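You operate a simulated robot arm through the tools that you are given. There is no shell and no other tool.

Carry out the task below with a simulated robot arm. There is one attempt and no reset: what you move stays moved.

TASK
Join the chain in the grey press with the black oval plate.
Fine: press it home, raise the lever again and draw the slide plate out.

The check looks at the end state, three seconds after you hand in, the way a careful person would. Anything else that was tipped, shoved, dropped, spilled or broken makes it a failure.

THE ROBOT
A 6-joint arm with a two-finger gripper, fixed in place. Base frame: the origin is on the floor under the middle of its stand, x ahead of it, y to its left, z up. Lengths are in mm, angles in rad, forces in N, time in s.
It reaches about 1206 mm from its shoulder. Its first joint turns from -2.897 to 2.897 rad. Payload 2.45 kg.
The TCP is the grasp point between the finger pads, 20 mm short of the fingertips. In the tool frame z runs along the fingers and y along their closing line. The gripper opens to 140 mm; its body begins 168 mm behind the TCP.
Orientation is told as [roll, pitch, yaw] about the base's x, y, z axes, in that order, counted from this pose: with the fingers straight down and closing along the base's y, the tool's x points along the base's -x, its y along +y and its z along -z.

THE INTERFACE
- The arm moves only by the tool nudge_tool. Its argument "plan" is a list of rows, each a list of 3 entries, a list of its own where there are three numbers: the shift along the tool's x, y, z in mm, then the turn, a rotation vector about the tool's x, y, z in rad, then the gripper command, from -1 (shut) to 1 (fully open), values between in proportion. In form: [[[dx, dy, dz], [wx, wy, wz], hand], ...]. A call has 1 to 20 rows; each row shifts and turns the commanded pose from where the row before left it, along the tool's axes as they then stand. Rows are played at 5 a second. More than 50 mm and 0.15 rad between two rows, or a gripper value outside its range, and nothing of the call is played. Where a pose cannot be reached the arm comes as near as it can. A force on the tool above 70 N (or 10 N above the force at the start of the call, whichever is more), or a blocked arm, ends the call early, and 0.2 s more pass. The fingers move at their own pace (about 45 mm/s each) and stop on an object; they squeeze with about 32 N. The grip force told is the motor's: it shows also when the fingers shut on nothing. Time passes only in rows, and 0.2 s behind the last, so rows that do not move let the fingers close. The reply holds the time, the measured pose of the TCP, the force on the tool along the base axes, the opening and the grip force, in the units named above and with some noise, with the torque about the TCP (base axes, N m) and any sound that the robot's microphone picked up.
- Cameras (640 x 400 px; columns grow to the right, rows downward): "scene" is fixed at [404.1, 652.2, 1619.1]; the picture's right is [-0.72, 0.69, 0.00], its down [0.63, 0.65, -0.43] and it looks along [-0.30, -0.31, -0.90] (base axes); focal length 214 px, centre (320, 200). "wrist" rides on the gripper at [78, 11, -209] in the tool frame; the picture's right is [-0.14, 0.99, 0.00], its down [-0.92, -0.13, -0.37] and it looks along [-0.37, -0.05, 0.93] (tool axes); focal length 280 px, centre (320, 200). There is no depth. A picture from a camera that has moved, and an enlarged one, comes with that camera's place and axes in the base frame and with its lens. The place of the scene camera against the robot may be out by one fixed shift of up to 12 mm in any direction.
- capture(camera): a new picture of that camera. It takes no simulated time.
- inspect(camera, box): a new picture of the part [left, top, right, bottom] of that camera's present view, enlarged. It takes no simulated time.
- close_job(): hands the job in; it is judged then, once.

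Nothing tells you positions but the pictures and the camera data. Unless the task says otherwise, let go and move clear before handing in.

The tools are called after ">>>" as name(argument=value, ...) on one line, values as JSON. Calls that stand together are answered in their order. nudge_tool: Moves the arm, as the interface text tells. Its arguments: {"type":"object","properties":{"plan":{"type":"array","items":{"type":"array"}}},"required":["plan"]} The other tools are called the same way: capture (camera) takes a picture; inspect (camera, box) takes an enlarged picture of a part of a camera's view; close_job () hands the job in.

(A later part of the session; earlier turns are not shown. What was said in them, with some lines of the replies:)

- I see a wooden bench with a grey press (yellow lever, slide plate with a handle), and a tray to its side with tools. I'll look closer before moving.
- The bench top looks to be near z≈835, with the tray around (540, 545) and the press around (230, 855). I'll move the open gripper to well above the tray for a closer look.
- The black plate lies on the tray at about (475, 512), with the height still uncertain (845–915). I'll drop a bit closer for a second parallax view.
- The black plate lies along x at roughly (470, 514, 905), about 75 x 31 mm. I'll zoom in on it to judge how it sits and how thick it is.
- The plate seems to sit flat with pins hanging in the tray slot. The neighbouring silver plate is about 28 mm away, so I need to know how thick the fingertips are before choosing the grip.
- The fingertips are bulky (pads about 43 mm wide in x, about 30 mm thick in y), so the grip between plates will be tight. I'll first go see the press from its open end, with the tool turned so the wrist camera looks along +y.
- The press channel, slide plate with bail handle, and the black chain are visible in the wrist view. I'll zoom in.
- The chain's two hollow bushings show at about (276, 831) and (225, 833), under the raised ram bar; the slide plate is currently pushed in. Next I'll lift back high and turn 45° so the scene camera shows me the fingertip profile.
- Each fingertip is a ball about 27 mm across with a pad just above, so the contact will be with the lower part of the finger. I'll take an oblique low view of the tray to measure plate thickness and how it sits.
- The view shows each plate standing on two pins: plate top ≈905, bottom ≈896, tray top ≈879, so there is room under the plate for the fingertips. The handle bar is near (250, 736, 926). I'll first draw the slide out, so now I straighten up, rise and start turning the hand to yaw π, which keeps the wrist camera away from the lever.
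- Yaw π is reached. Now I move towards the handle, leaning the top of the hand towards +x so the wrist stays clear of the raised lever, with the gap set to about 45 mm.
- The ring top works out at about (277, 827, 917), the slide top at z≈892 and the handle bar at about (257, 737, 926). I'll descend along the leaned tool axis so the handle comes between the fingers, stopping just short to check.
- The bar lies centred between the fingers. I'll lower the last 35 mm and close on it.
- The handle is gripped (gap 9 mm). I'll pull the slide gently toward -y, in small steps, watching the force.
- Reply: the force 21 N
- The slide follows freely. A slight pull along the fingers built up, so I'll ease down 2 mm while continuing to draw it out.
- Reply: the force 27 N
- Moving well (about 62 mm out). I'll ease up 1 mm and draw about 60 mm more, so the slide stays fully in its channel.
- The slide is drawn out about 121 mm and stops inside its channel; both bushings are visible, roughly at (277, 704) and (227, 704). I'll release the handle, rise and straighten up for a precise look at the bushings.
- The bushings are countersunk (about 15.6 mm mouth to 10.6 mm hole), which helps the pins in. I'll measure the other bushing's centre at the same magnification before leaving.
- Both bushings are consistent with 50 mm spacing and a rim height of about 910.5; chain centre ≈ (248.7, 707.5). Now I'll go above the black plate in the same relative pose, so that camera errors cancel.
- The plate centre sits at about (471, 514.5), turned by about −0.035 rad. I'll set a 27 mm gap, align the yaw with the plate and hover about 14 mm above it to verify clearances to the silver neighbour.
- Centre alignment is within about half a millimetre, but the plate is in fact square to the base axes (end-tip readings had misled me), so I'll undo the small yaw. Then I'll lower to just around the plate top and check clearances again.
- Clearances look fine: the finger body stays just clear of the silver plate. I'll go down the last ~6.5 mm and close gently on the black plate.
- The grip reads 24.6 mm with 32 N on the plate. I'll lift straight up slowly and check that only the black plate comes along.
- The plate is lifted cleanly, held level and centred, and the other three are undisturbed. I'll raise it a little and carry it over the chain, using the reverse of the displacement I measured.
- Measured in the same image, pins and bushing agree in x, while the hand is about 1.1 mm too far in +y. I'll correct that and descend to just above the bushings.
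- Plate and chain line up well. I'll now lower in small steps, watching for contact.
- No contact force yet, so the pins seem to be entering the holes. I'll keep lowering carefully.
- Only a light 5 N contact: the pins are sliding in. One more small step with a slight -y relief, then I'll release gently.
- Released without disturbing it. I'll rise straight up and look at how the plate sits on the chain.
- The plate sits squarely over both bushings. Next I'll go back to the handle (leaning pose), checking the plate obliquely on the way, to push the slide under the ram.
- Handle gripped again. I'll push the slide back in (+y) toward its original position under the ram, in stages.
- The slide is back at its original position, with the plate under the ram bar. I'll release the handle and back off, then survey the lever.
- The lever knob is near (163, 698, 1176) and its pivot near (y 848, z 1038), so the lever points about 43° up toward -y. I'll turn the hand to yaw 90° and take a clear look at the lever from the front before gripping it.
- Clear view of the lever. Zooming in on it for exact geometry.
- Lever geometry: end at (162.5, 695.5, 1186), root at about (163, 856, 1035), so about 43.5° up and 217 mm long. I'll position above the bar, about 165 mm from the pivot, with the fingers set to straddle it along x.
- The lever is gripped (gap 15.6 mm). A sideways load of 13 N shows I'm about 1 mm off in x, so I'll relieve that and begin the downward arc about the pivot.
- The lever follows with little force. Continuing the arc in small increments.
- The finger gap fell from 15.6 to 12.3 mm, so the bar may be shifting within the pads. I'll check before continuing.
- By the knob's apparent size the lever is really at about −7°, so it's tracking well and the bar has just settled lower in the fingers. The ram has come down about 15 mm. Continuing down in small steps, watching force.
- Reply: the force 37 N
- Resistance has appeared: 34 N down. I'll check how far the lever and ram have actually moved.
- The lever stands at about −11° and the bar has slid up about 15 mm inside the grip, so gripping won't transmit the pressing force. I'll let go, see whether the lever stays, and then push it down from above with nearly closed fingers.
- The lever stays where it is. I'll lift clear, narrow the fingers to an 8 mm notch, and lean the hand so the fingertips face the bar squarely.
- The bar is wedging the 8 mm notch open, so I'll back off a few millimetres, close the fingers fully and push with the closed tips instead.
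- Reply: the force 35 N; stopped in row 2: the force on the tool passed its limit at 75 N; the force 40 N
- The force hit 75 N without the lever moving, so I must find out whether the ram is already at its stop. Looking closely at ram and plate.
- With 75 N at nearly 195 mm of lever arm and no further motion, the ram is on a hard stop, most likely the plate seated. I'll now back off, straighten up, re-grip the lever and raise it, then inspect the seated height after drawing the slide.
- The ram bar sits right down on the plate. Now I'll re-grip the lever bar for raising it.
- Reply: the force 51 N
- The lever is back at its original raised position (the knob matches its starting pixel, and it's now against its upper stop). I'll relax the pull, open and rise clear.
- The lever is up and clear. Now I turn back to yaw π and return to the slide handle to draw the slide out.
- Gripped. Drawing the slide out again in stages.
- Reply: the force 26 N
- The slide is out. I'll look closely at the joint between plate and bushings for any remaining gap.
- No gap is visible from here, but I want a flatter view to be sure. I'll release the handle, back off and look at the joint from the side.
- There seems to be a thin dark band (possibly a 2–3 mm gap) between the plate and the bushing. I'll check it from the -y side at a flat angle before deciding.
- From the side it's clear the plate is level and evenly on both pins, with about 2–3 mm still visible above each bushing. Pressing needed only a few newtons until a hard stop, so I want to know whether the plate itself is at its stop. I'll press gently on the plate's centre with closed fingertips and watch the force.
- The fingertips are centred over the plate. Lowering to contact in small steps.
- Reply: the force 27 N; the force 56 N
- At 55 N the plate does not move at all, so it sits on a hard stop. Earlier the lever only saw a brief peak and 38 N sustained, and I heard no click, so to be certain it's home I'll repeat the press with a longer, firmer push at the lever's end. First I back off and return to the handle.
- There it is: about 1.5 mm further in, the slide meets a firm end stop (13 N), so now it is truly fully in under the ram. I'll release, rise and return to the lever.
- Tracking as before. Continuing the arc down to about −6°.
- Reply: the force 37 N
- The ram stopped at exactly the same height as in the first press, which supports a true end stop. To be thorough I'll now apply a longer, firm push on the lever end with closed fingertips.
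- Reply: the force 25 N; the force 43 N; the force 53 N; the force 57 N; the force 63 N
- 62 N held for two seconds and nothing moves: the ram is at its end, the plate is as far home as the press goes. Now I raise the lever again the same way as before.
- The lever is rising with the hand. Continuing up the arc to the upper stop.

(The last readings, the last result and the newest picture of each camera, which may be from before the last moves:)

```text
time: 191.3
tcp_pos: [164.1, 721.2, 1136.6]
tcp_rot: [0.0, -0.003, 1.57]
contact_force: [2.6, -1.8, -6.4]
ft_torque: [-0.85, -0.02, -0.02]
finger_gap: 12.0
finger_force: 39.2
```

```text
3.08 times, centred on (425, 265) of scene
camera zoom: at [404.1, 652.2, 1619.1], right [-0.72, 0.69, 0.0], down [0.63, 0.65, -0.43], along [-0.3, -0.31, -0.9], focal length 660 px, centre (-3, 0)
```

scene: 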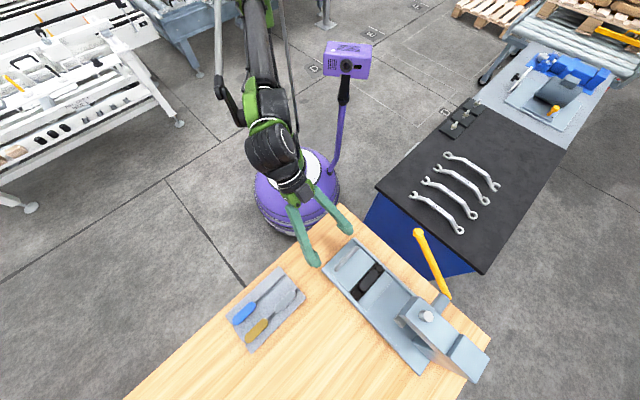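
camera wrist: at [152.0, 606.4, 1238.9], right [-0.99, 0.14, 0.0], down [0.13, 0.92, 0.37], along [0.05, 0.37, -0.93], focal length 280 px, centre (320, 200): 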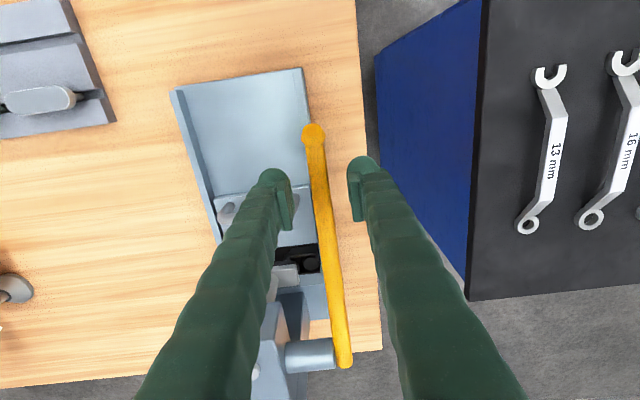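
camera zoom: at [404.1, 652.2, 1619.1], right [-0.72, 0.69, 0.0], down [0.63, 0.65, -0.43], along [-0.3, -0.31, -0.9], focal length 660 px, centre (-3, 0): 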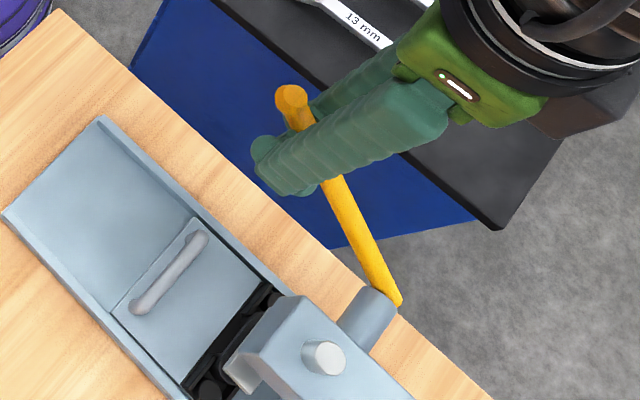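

>>> nudge_tool(plan=[[[-3.5, 0, -4.2], [0, 0, 0], -1], [[-1.8, 0, -2.1], [0, 0, 0], -1], [[0, 0, 0], [0, 0, 0], -1]])

>>> inspect(camera="scene", box=[370, 200, 480, 330])

```text
time: 192.2
tcp_pos: [163.1, 725.0, 1143.3]
tcp_rot: [0.0, 0.001, 1.569]
contact_force: [-1.2, -18.1, -27.5]
ft_torque: [-0.34, -0.01, 0.02]
finger_gap: 12.8
finger_force: 39.9
stopped in row 3: the force on the tool passed its limit at 71 N (the readings are from after the stop); the commanded pose is now the measured one
```

```text
3.08 times, centred on (425, 265) of scene
camera zoom: at [404.1, 652.2, 1619.1], right [-0.72, 0.69, 0.0], down [0.63, 0.65, -0.43], along [-0.3, -0.31, -0.9], focal length 660 px, centre (-3, 0)
```

zoom: 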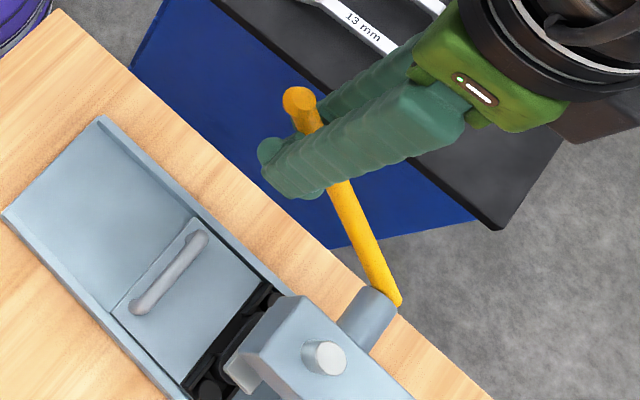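

Lever at its upper stop again (knob at the original pixel). Releasing and backing out, then back to the handle.

>>> nudge_tool(plan=[[[0.5, 0, 1.2], [0, 0, 0], -1], [[0, 0, 0], [0, 0, 0], -0.7], [[0, 0, 0], [0, 0, 0], -0.4], [[0, 0, 0], [0, 0, 0], -0.14], [[0, 0, 0], [0, 0, 0], -0.14], [[0, 0, -25], [0, 0, 0], -0.14], [[0, 0, -30], [0, 0, 0], -0.14], [[0, 0, -35], [0, 0, 0], -0.14], [[0, 0, -20], [0, 0, 0], -0.14], [[33, -17.3, 0], [0, 0, 0], -0.14], [[33, -17.3, 0], [0, 0, 0], -0.14], [[33, -17.3, 0], [0, 0, 0], -0.14], [[33, -17.3, 0], [0, 0, 0], -0.14], [[0, 0, 0], [0, 0, 0], -0.14]])

>>> capture(camera="scene")

>>> nudge_tool(plan=[[[0, 0, 0], [0, 0, -0.1428], -0.5], [[0, 0, 0], [0, 0, -0.1428], -0.5], [[0, 0, 0], [0, 0, -0.1428], -0.5], [[0, 0, 0], [0, 0, -0.1428], -0.5], [[0, 0, 0], [0, 0, -0.1428], -0.5], [[0, 0, 0], [0, 0, -0.1428], -0.5], [[0, 0, 0], [0, 0, -0.1428], -0.5], [[0, 0, 0], [0, 0, -0.1428], -0.5], [[0, 0, 0], [0, 0, -0.1428], -0.5], [[0, 0, 0], [0, 0, -0.1428], -0.5], [[0, 0, 0], [0, 0, -0.1428], -0.5], [[30, -35, 0], [0, 0, 0], -0.5], [[30, -35, 0], [0, 0, 0], -0.5], [[0, -36, 30], [0, -0.1, 0], -0.5], [[0, -38, 30], [0, -0.1, 0], -0.5], [[0, 0, 40], [0, -0.1, 0], -0.5], [[0, 0, 0], [0, 0, 0], -0.5]])

>>> capture(camera="wrist")

```text
time: 195.2
tcp_pos: [234.0, 594.2, 1252.8]
tcp_rot: [0.001, 0.001, 1.569]
contact_force: [-0.2, 0.7, 0.2]
ft_torque: [0.0, 0.0, 0.01]
finger_gap: 60.3
finger_force: 0.1
```

```text
taken
```

scene: 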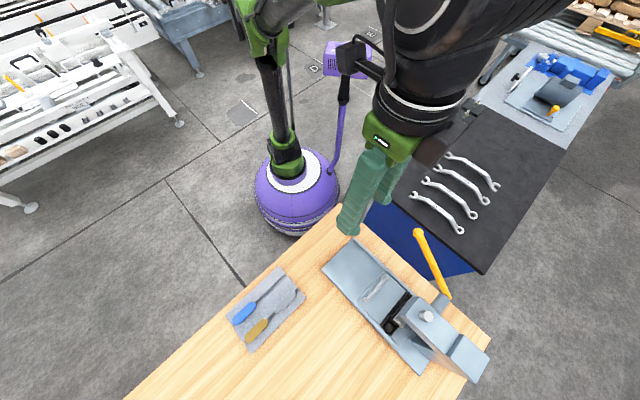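

```text
time: 198.8
tcp_pos: [281.6, 737.4, 1152.9]
tcp_rot: [0.0, -0.302, 3.14]
contact_force: [-1.0, 0.0, 0.1]
ft_torque: [0.0, 0.01, -0.02]
finger_gap: 35.3
finger_force: 0.0
```

```text
taken
camera wrist: at [417.6, 726.1, 1329.0], right [-0.13, -0.99, 0.04], down [-0.77, 0.13, 0.63], along [-0.62, 0.05, -0.78], focal length 280 px, centre (320, 200)
```

wrist: 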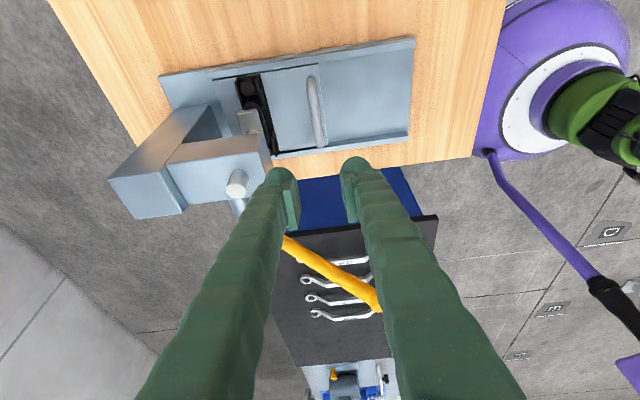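

>>> nudge_tool(plan=[[[20, -1, 15], [0, 0, 0], -0.5], [[20.2, 0, 15], [0, 0, 0], -0.5], [[0, 0, 35], [0, 0, 0], -0.5], [[0, 0, 35], [0, 0, 0], -0.5], [[0, 0, 35], [0, 0, 0], -0.5], [[0, 0, 35], [0, 0, 0], -0.5], [[1.2, 0, 28], [0, 0, 0], -0.5], [[1.2, 0, 27.5], [0, 0, 0], -0.5], [[0, 0, 0], [0, 0, 0], -0.5]])

>>> capture(camera="wrist")

>>> nudge_tool(plan=[[[0, 0, 0], [0, 0, 0], -0.7], [[0, 0, 0], [0, 0, 0], -0.85], [[0, 0, 0], [0, 0, 0], -1], [[0, 0, 0], [0, 0, 0], -1], [[0, 0, 0], [0, 0, 0], -1]])

```text
time: 200.8
tcp_pos: [255.6, 737.9, 925.4]
tcp_rot: [0.0, -0.3, 3.141]
contact_force: [-0.5, -0.3, 0.0]
ft_torque: [0.01, -0.02, 0.01]
finger_gap: 35.1
finger_force: 0.0
```

```text
taken
camera wrist: at [391.5, 727.2, 1102.0], right [-0.13, -0.99, 0.04], down [-0.77, 0.13, 0.62], along [-0.62, 0.05, -0.78], focal length 280 px, centre (320, 200)
```

wrist: 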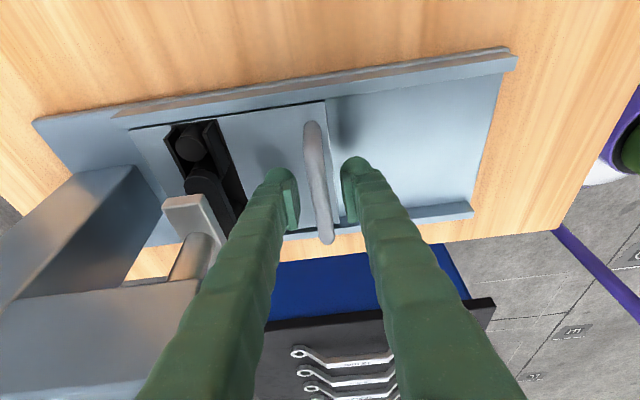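

```text
time: 202.0
tcp_pos: [255.8, 738.3, 925.5]
tcp_rot: [-0.001, -0.3, 3.14]
contact_force: [-2.4, -8.4, -6.2]
ft_torque: [0.03, -0.03, 0.21]
finger_gap: 9.0
finger_force: 36.4
```

Handle gripped. Drawing the slide plate out.

>>> nudge_tool(plan=[[[0, 6, 0], [0, 0, 0], -1], [[0, 9, 0], [0, 0, 0], -1], [[0, 9, 0], [0, 0, 0], -1], [[0, 9, 0], [0, 0, 0], -1], [[0, 9, 0], [0, 0, 0], -1], [[0, 9, 0], [0, 0, 0], -1], [[0, 9, 0], [0, 0, 0], -1], [[0, 0, 0], [0, 0, 0], -1]])

>>> nudge_tool(plan=[[[0, 9, 0.3], [0, 0, 0], -1], [[0, 9, 0], [0, 0, 0], -1], [[0, 9, 0], [0, 0, 0], -1], [[0, 9, 0], [0, 0, 0], -1], [[0, 9, 0], [0, 0, 0], -1], [[0, 9, 0], [0, 0, 0], -1], [[0, 6, 0], [0, 0, 0], -1], [[0, 0, 0], [0, 0, 0], -1]])

>>> capture(camera="wrist")

```text
time: 203.8
tcp_pos: [255.6, 677.7, 925.3]
tcp_rot: [0.0, -0.302, 3.137]
contact_force: [6.2, -0.5, 9.0]
ft_torque: [0.01, -0.01, 0.13]
finger_gap: 9.0
finger_force: 36.3
```

```text
time: 205.6
tcp_pos: [257.3, 617.4, 925.1]
tcp_rot: [0.001, -0.301, 3.14]
contact_force: [5.4, -2.1, 12.9]
ft_torque: [-0.01, 0.17, 0.14]
finger_gap: 9.0
finger_force: 36.8
```

```text
taken
camera wrist: at [391.5, 606.5, 1101.8], right [-0.13, -0.99, 0.04], down [-0.77, 0.13, 0.63], along [-0.62, 0.05, -0.78], focal length 280 px, centre (320, 200)
```

wrist: 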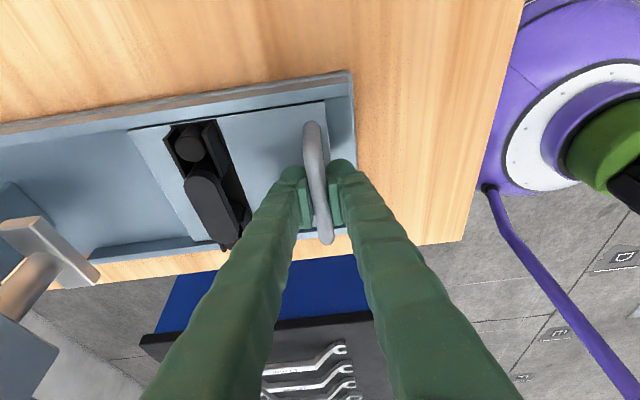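

>>> nudge_tool(plan=[[[0, 3, -0.3], [0, 0, 0], -1], [[0, 3, 0], [0, 0, 0], -1], [[0, 0, 0], [0, 0, 0], -1]])

>>> nudge_tool(plan=[[[0, 2.5, 0], [0, 0, 0], -1], [[0, 2.5, 0], [0, 0, 0], -1], [[0, 0, 0], [0, 0, 0], -1]])

>>> capture(camera="wrist")

```text
time: 206.4
tcp_pos: [254.9, 611.4, 925.7]
tcp_rot: [0.001, -0.301, 3.139]
contact_force: [3.2, 0.6, 1.0]
ft_torque: [0.01, -0.08, 0.14]
finger_gap: 8.8
finger_force: 36.5
```

```text
time: 207.2
tcp_pos: [256.1, 607.3, 925.3]
tcp_rot: [0.0, -0.303, 3.141]
contact_force: [1.8, 0.3, -7.7]
ft_torque: [-0.01, -0.12, 0.12]
finger_gap: 8.9
finger_force: 36.1
```

```text
taken
camera wrist: at [391.5, 596.5, 1101.8], right [-0.13, -0.99, 0.04], down [-0.77, 0.13, 0.63], along [-0.62, 0.05, -0.78], focal length 280 px, centre (320, 200)
```

wrist: 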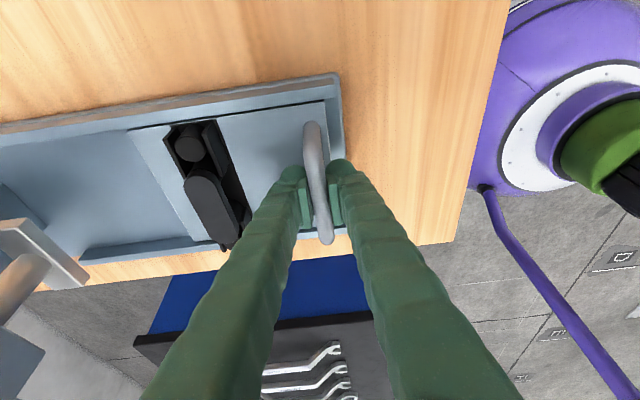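

The slide is out by about 131 mm, still held in its channel, with the chain far clear of the ram. I'll release the handle, back off and take a final look at everything.

>>> nudge_tool(plan=[[[0, 0, 0], [0, 0, 0], -0.8], [[0, 0, 0], [0, 0, 0], -0.5], [[0, 0, 0], [0, 0, 0], -0.5], [[0, 0, 0], [0, 0, 0], -0.5], [[0, 0, -30], [0, 0, 0], -0.5], [[0, 0, -30], [0, 0, 0], -0.5], [[0, 0, -30], [0, 0, 0], -0.5], [[0, 0, -30], [0, 0, 0], -0.5], [[0, 0, 0], [0, -0.117, 0], 0.5], [[0, 0, 0], [0, -0.117, 0], 0.5], [[0, 0, 0], [0, -0.117, 0], 0.5], [[26.2, -20.8, -10.5], [0, 0, 0], 0.5], [[26.2, -20.8, -10.5], [0, 0, 0], 0.5], [[26.2, -20.8, -10.5], [0, 0, 0], 0.5], [[26.2, -20.8, -10.5], [0, 0, 0], 0.5], [[0, 0, 0], [0, 0, 0], 0.5]])

>>> inspect(camera="wrist", box=[285, 130, 365, 220])

>>> capture(camera="wrist")

>>> capture(camera="scene")

```text
time: 210.6
tcp_pos: [401.5, 690.8, 1008.4]
tcp_rot: [0.0, -0.65, 3.14]
contact_force: [0.4, -0.5, 0.0]
ft_torque: [0.0, -0.02, -0.01]
finger_gap: 104.9
finger_force: 0.1
```

```text
4.44 times, centred on (325, 175) of wrist
camera zoom: at [588.8, 679.0, 1128.1], right [-0.11, -0.99, 0.08], down [-0.51, 0.13, 0.85], along [-0.85, 0.05, -0.52], focal length 1246 px, centre (298, 311)
```

zoom: 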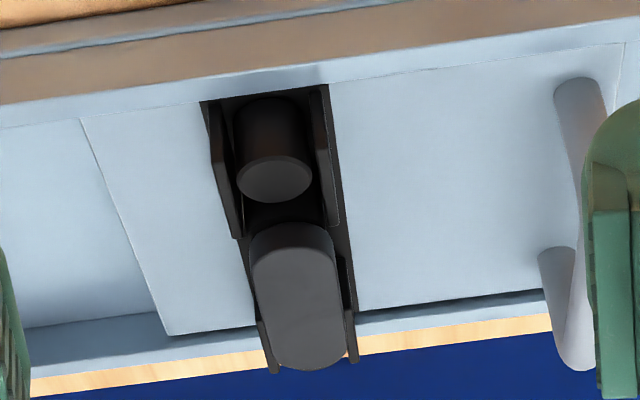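

```text
taken
camera wrist: at [588.8, 679.0, 1128.1], right [-0.11, -0.99, 0.08], down [-0.51, 0.13, 0.85], along [-0.85, 0.05, -0.52], focal length 280 px, centre (320, 200)
```

wrist: 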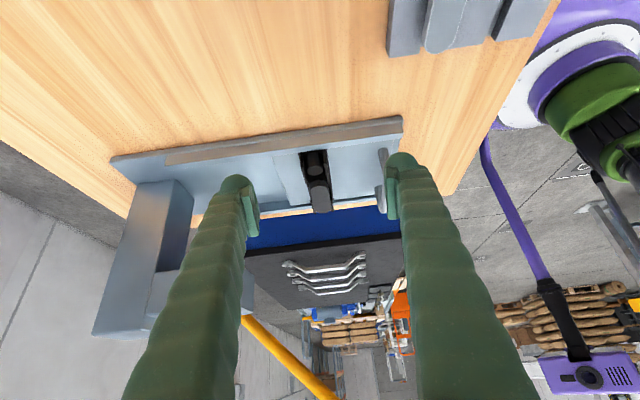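

```text
taken
```

scene: 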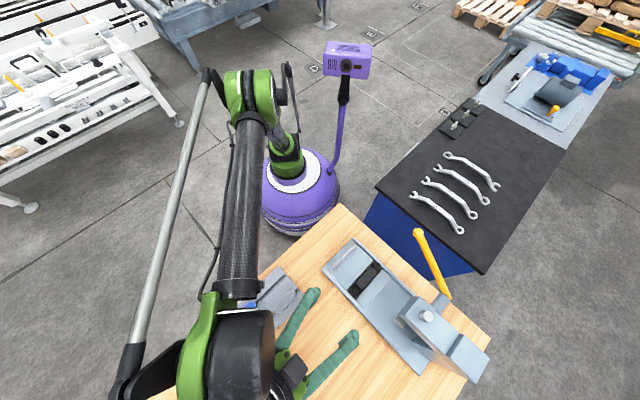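

>>> inspect(camera="wrist", box=[302, 168, 334, 188])

>>> inspect(camera="scene", box=[330, 225, 500, 380])

```text
16.00 times, centred on (318, 178) of wrist
camera zoom: at [588.8, 679.0, 1128.1], right [-0.11, -0.99, 0.08], down [-0.51, 0.13, 0.85], along [-0.85, 0.05, -0.52], focal length 4486 px, centre (352, 552)
```

zoom: 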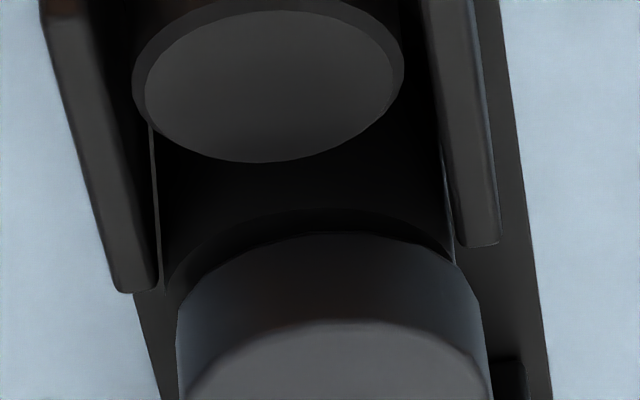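

```text
2.58 times, centred on (415, 302) of scene
camera zoom: at [404.1, 652.2, 1619.1], right [-0.72, 0.69, 0.0], down [0.63, 0.65, -0.43], along [-0.3, -0.31, -0.9], focal length 554 px, centre (75, -64)
```

zoom: 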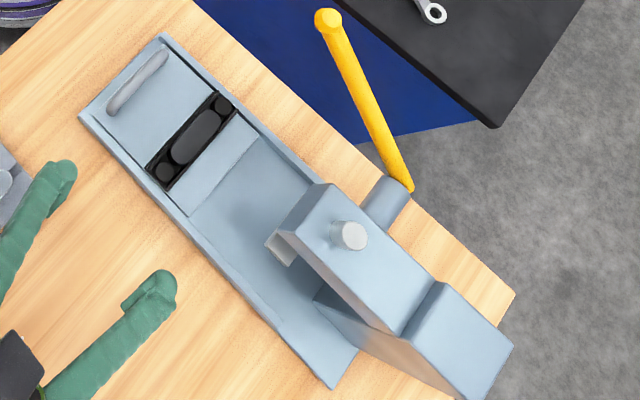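

The picture is unchanged: plate level on both bushings at its stop, lever raised, slide drawn out. I'll move the arm up and clear, and then verify the tray and the overall scene.

>>> nudge_tool(plan=[[[-24.2, 0, -31.8], [0, 0, 0], 0.5], [[-24.2, 0, -31.8], [0, 0, 0], 0.5], [[-24.2, 0, -31.8], [0, 0, 0], 0.5], [[-24.2, 0, -31.8], [0, 0, 0], 0.5], [[-24.2, 0, -31.8], [0, 0, 0], 0.5], [[0, 0, 0], [0, 0.13, 0], 0.5], [[0, 0, 0], [0, 0.13, 0], 0.5], [[0, 0, 0], [0, 0.13, 0], 0.5], [[0, 0, 0], [0, 0.13, 0], 0.5], [[0, 0, 0], [0, 0.13, 0], 0.5], [[-20, 30, -20], [0, 0, 0], 0.5], [[-20, 35, -20], [0, 0, 0], 0.5], [[-20, 35, -20], [0, 0, 0], 0.5], [[-20, 35, -20], [0, 0, 0], 0.5], [[-20, 35, -20], [0, 0, 0], 0.5], [[-20, 35, -20], [0, 0, 0], 0.5], [[0, 0, 0], [0, 0, 0], 0.5]])

>>> capture(camera="scene")

>>> capture(camera="wrist")

```text
time: 214.2
tcp_pos: [280.3, 484.7, 1329.1]
tcp_rot: [0.001, 0.0, 3.138]
contact_force: [0.0, -0.4, -0.4]
ft_torque: [-0.04, 0.02, -0.01]
finger_gap: 104.8
finger_force: 0.1
```

```text
taken
```

scene: 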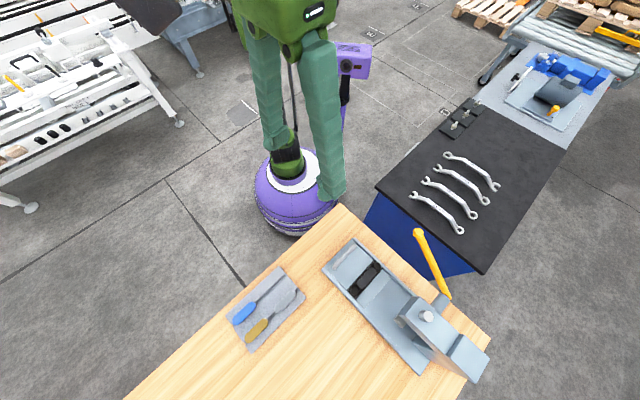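

```text
taken
camera wrist: at [357.5, 474.5, 1538.6], right [-0.14, -0.99, 0.0], down [-0.92, 0.13, 0.37], along [-0.37, 0.05, -0.93], focal length 280 px, centre (320, 200)
```

wrist: 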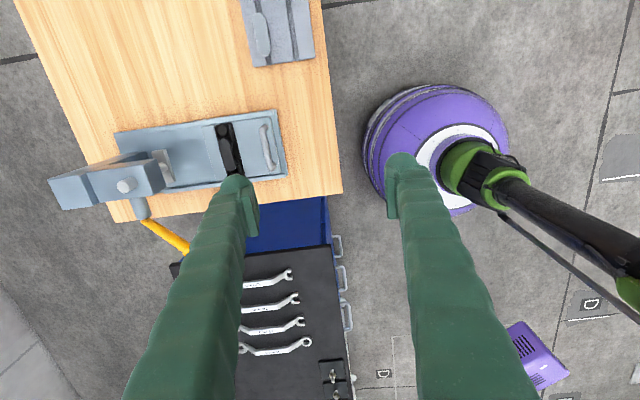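

>>> inspect(camera="scene", box=[220, 255, 320, 355])

>>> inspect(camera="scene", box=[315, 215, 500, 385])

>>> inspect(camera="scene", box=[340, 245, 400, 305])

```text
4.00 times, centred on (270, 305) of scene
camera zoom: at [404.1, 652.2, 1619.1], right [-0.72, 0.69, 0.0], down [0.63, 0.65, -0.43], along [-0.3, -0.31, -0.9], focal length 858 px, centre (520, -220)
```

zoom: 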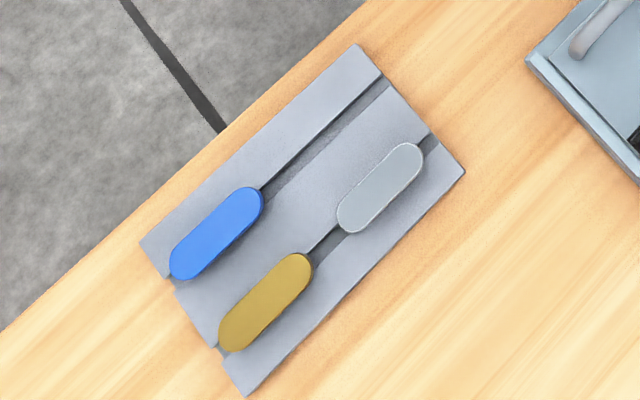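

```text
2.35 times, centred on (408, 300) of scene
camera zoom: at [404.1, 652.2, 1619.1], right [-0.72, 0.69, 0.0], down [0.63, 0.65, -0.43], along [-0.3, -0.31, -0.9], focal length 505 px, centre (114, -35)
```

zoom: 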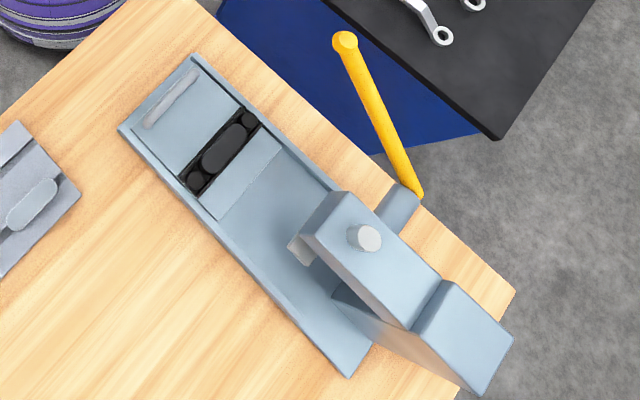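

```text
6.67 times, centred on (370, 275) of scene
camera zoom: at [404.1, 652.2, 1619.1], right [-0.72, 0.69, 0.0], down [0.63, 0.65, -0.43], along [-0.3, -0.31, -0.9], focal length 1430 px, centre (-13, -300)
```

zoom: 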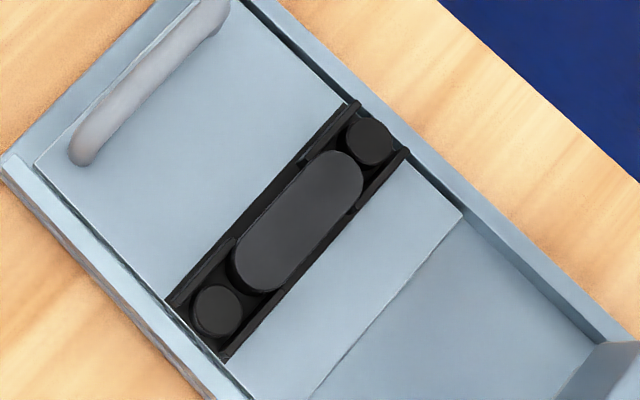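

The black plate is seated level on both bushings of the chain. The lever is raised, the slide plate is drawn out, and the other three plates and the tray are as they were at the start. The gripper is empty and clear, so I'm handing the job in.

One thing I could not settle: about 2–3 mm still shows between the plate and the bushings. It did not close under about 62 N held on the lever end or about 55 N pressed directly on the plate, so I take the plate to be at its stop.

>>> close_job()

```text
The job is handed in.
```

I joined the chain in the press with the black oval plate, pressed it, raised the lever and drew the slide plate out. The job is handed in. I can't fully confirm the plate is home: about 2–3 mm still shows between it and the bushings.

- **Plate:** it sits level with both pins in the chain's bushings. The remaining gap did not close under about 62 N held on the lever end for two seconds, or about 55 N pressed straight down on the plate. I take that to be its hard stop, but I heard no click and couldn't rule out the lever reaching its own limit first.
- **Pressing:** I pressed twice. The first time, the slide turned out to be about 1.5 mm short of its end stop. The second time it was fully in, and the ram stopped at the same height.
- **Lever:** it is back against its upper stop, where it started.
- **Slide plate:** it is drawn out about 131 mm and still held in its channel, so the chain is well clear of the ram.
- **Everything else:** the tray and the blue, gold and silver plates look as they did at the start. The gripper is empty and the arm is clear of the bench.
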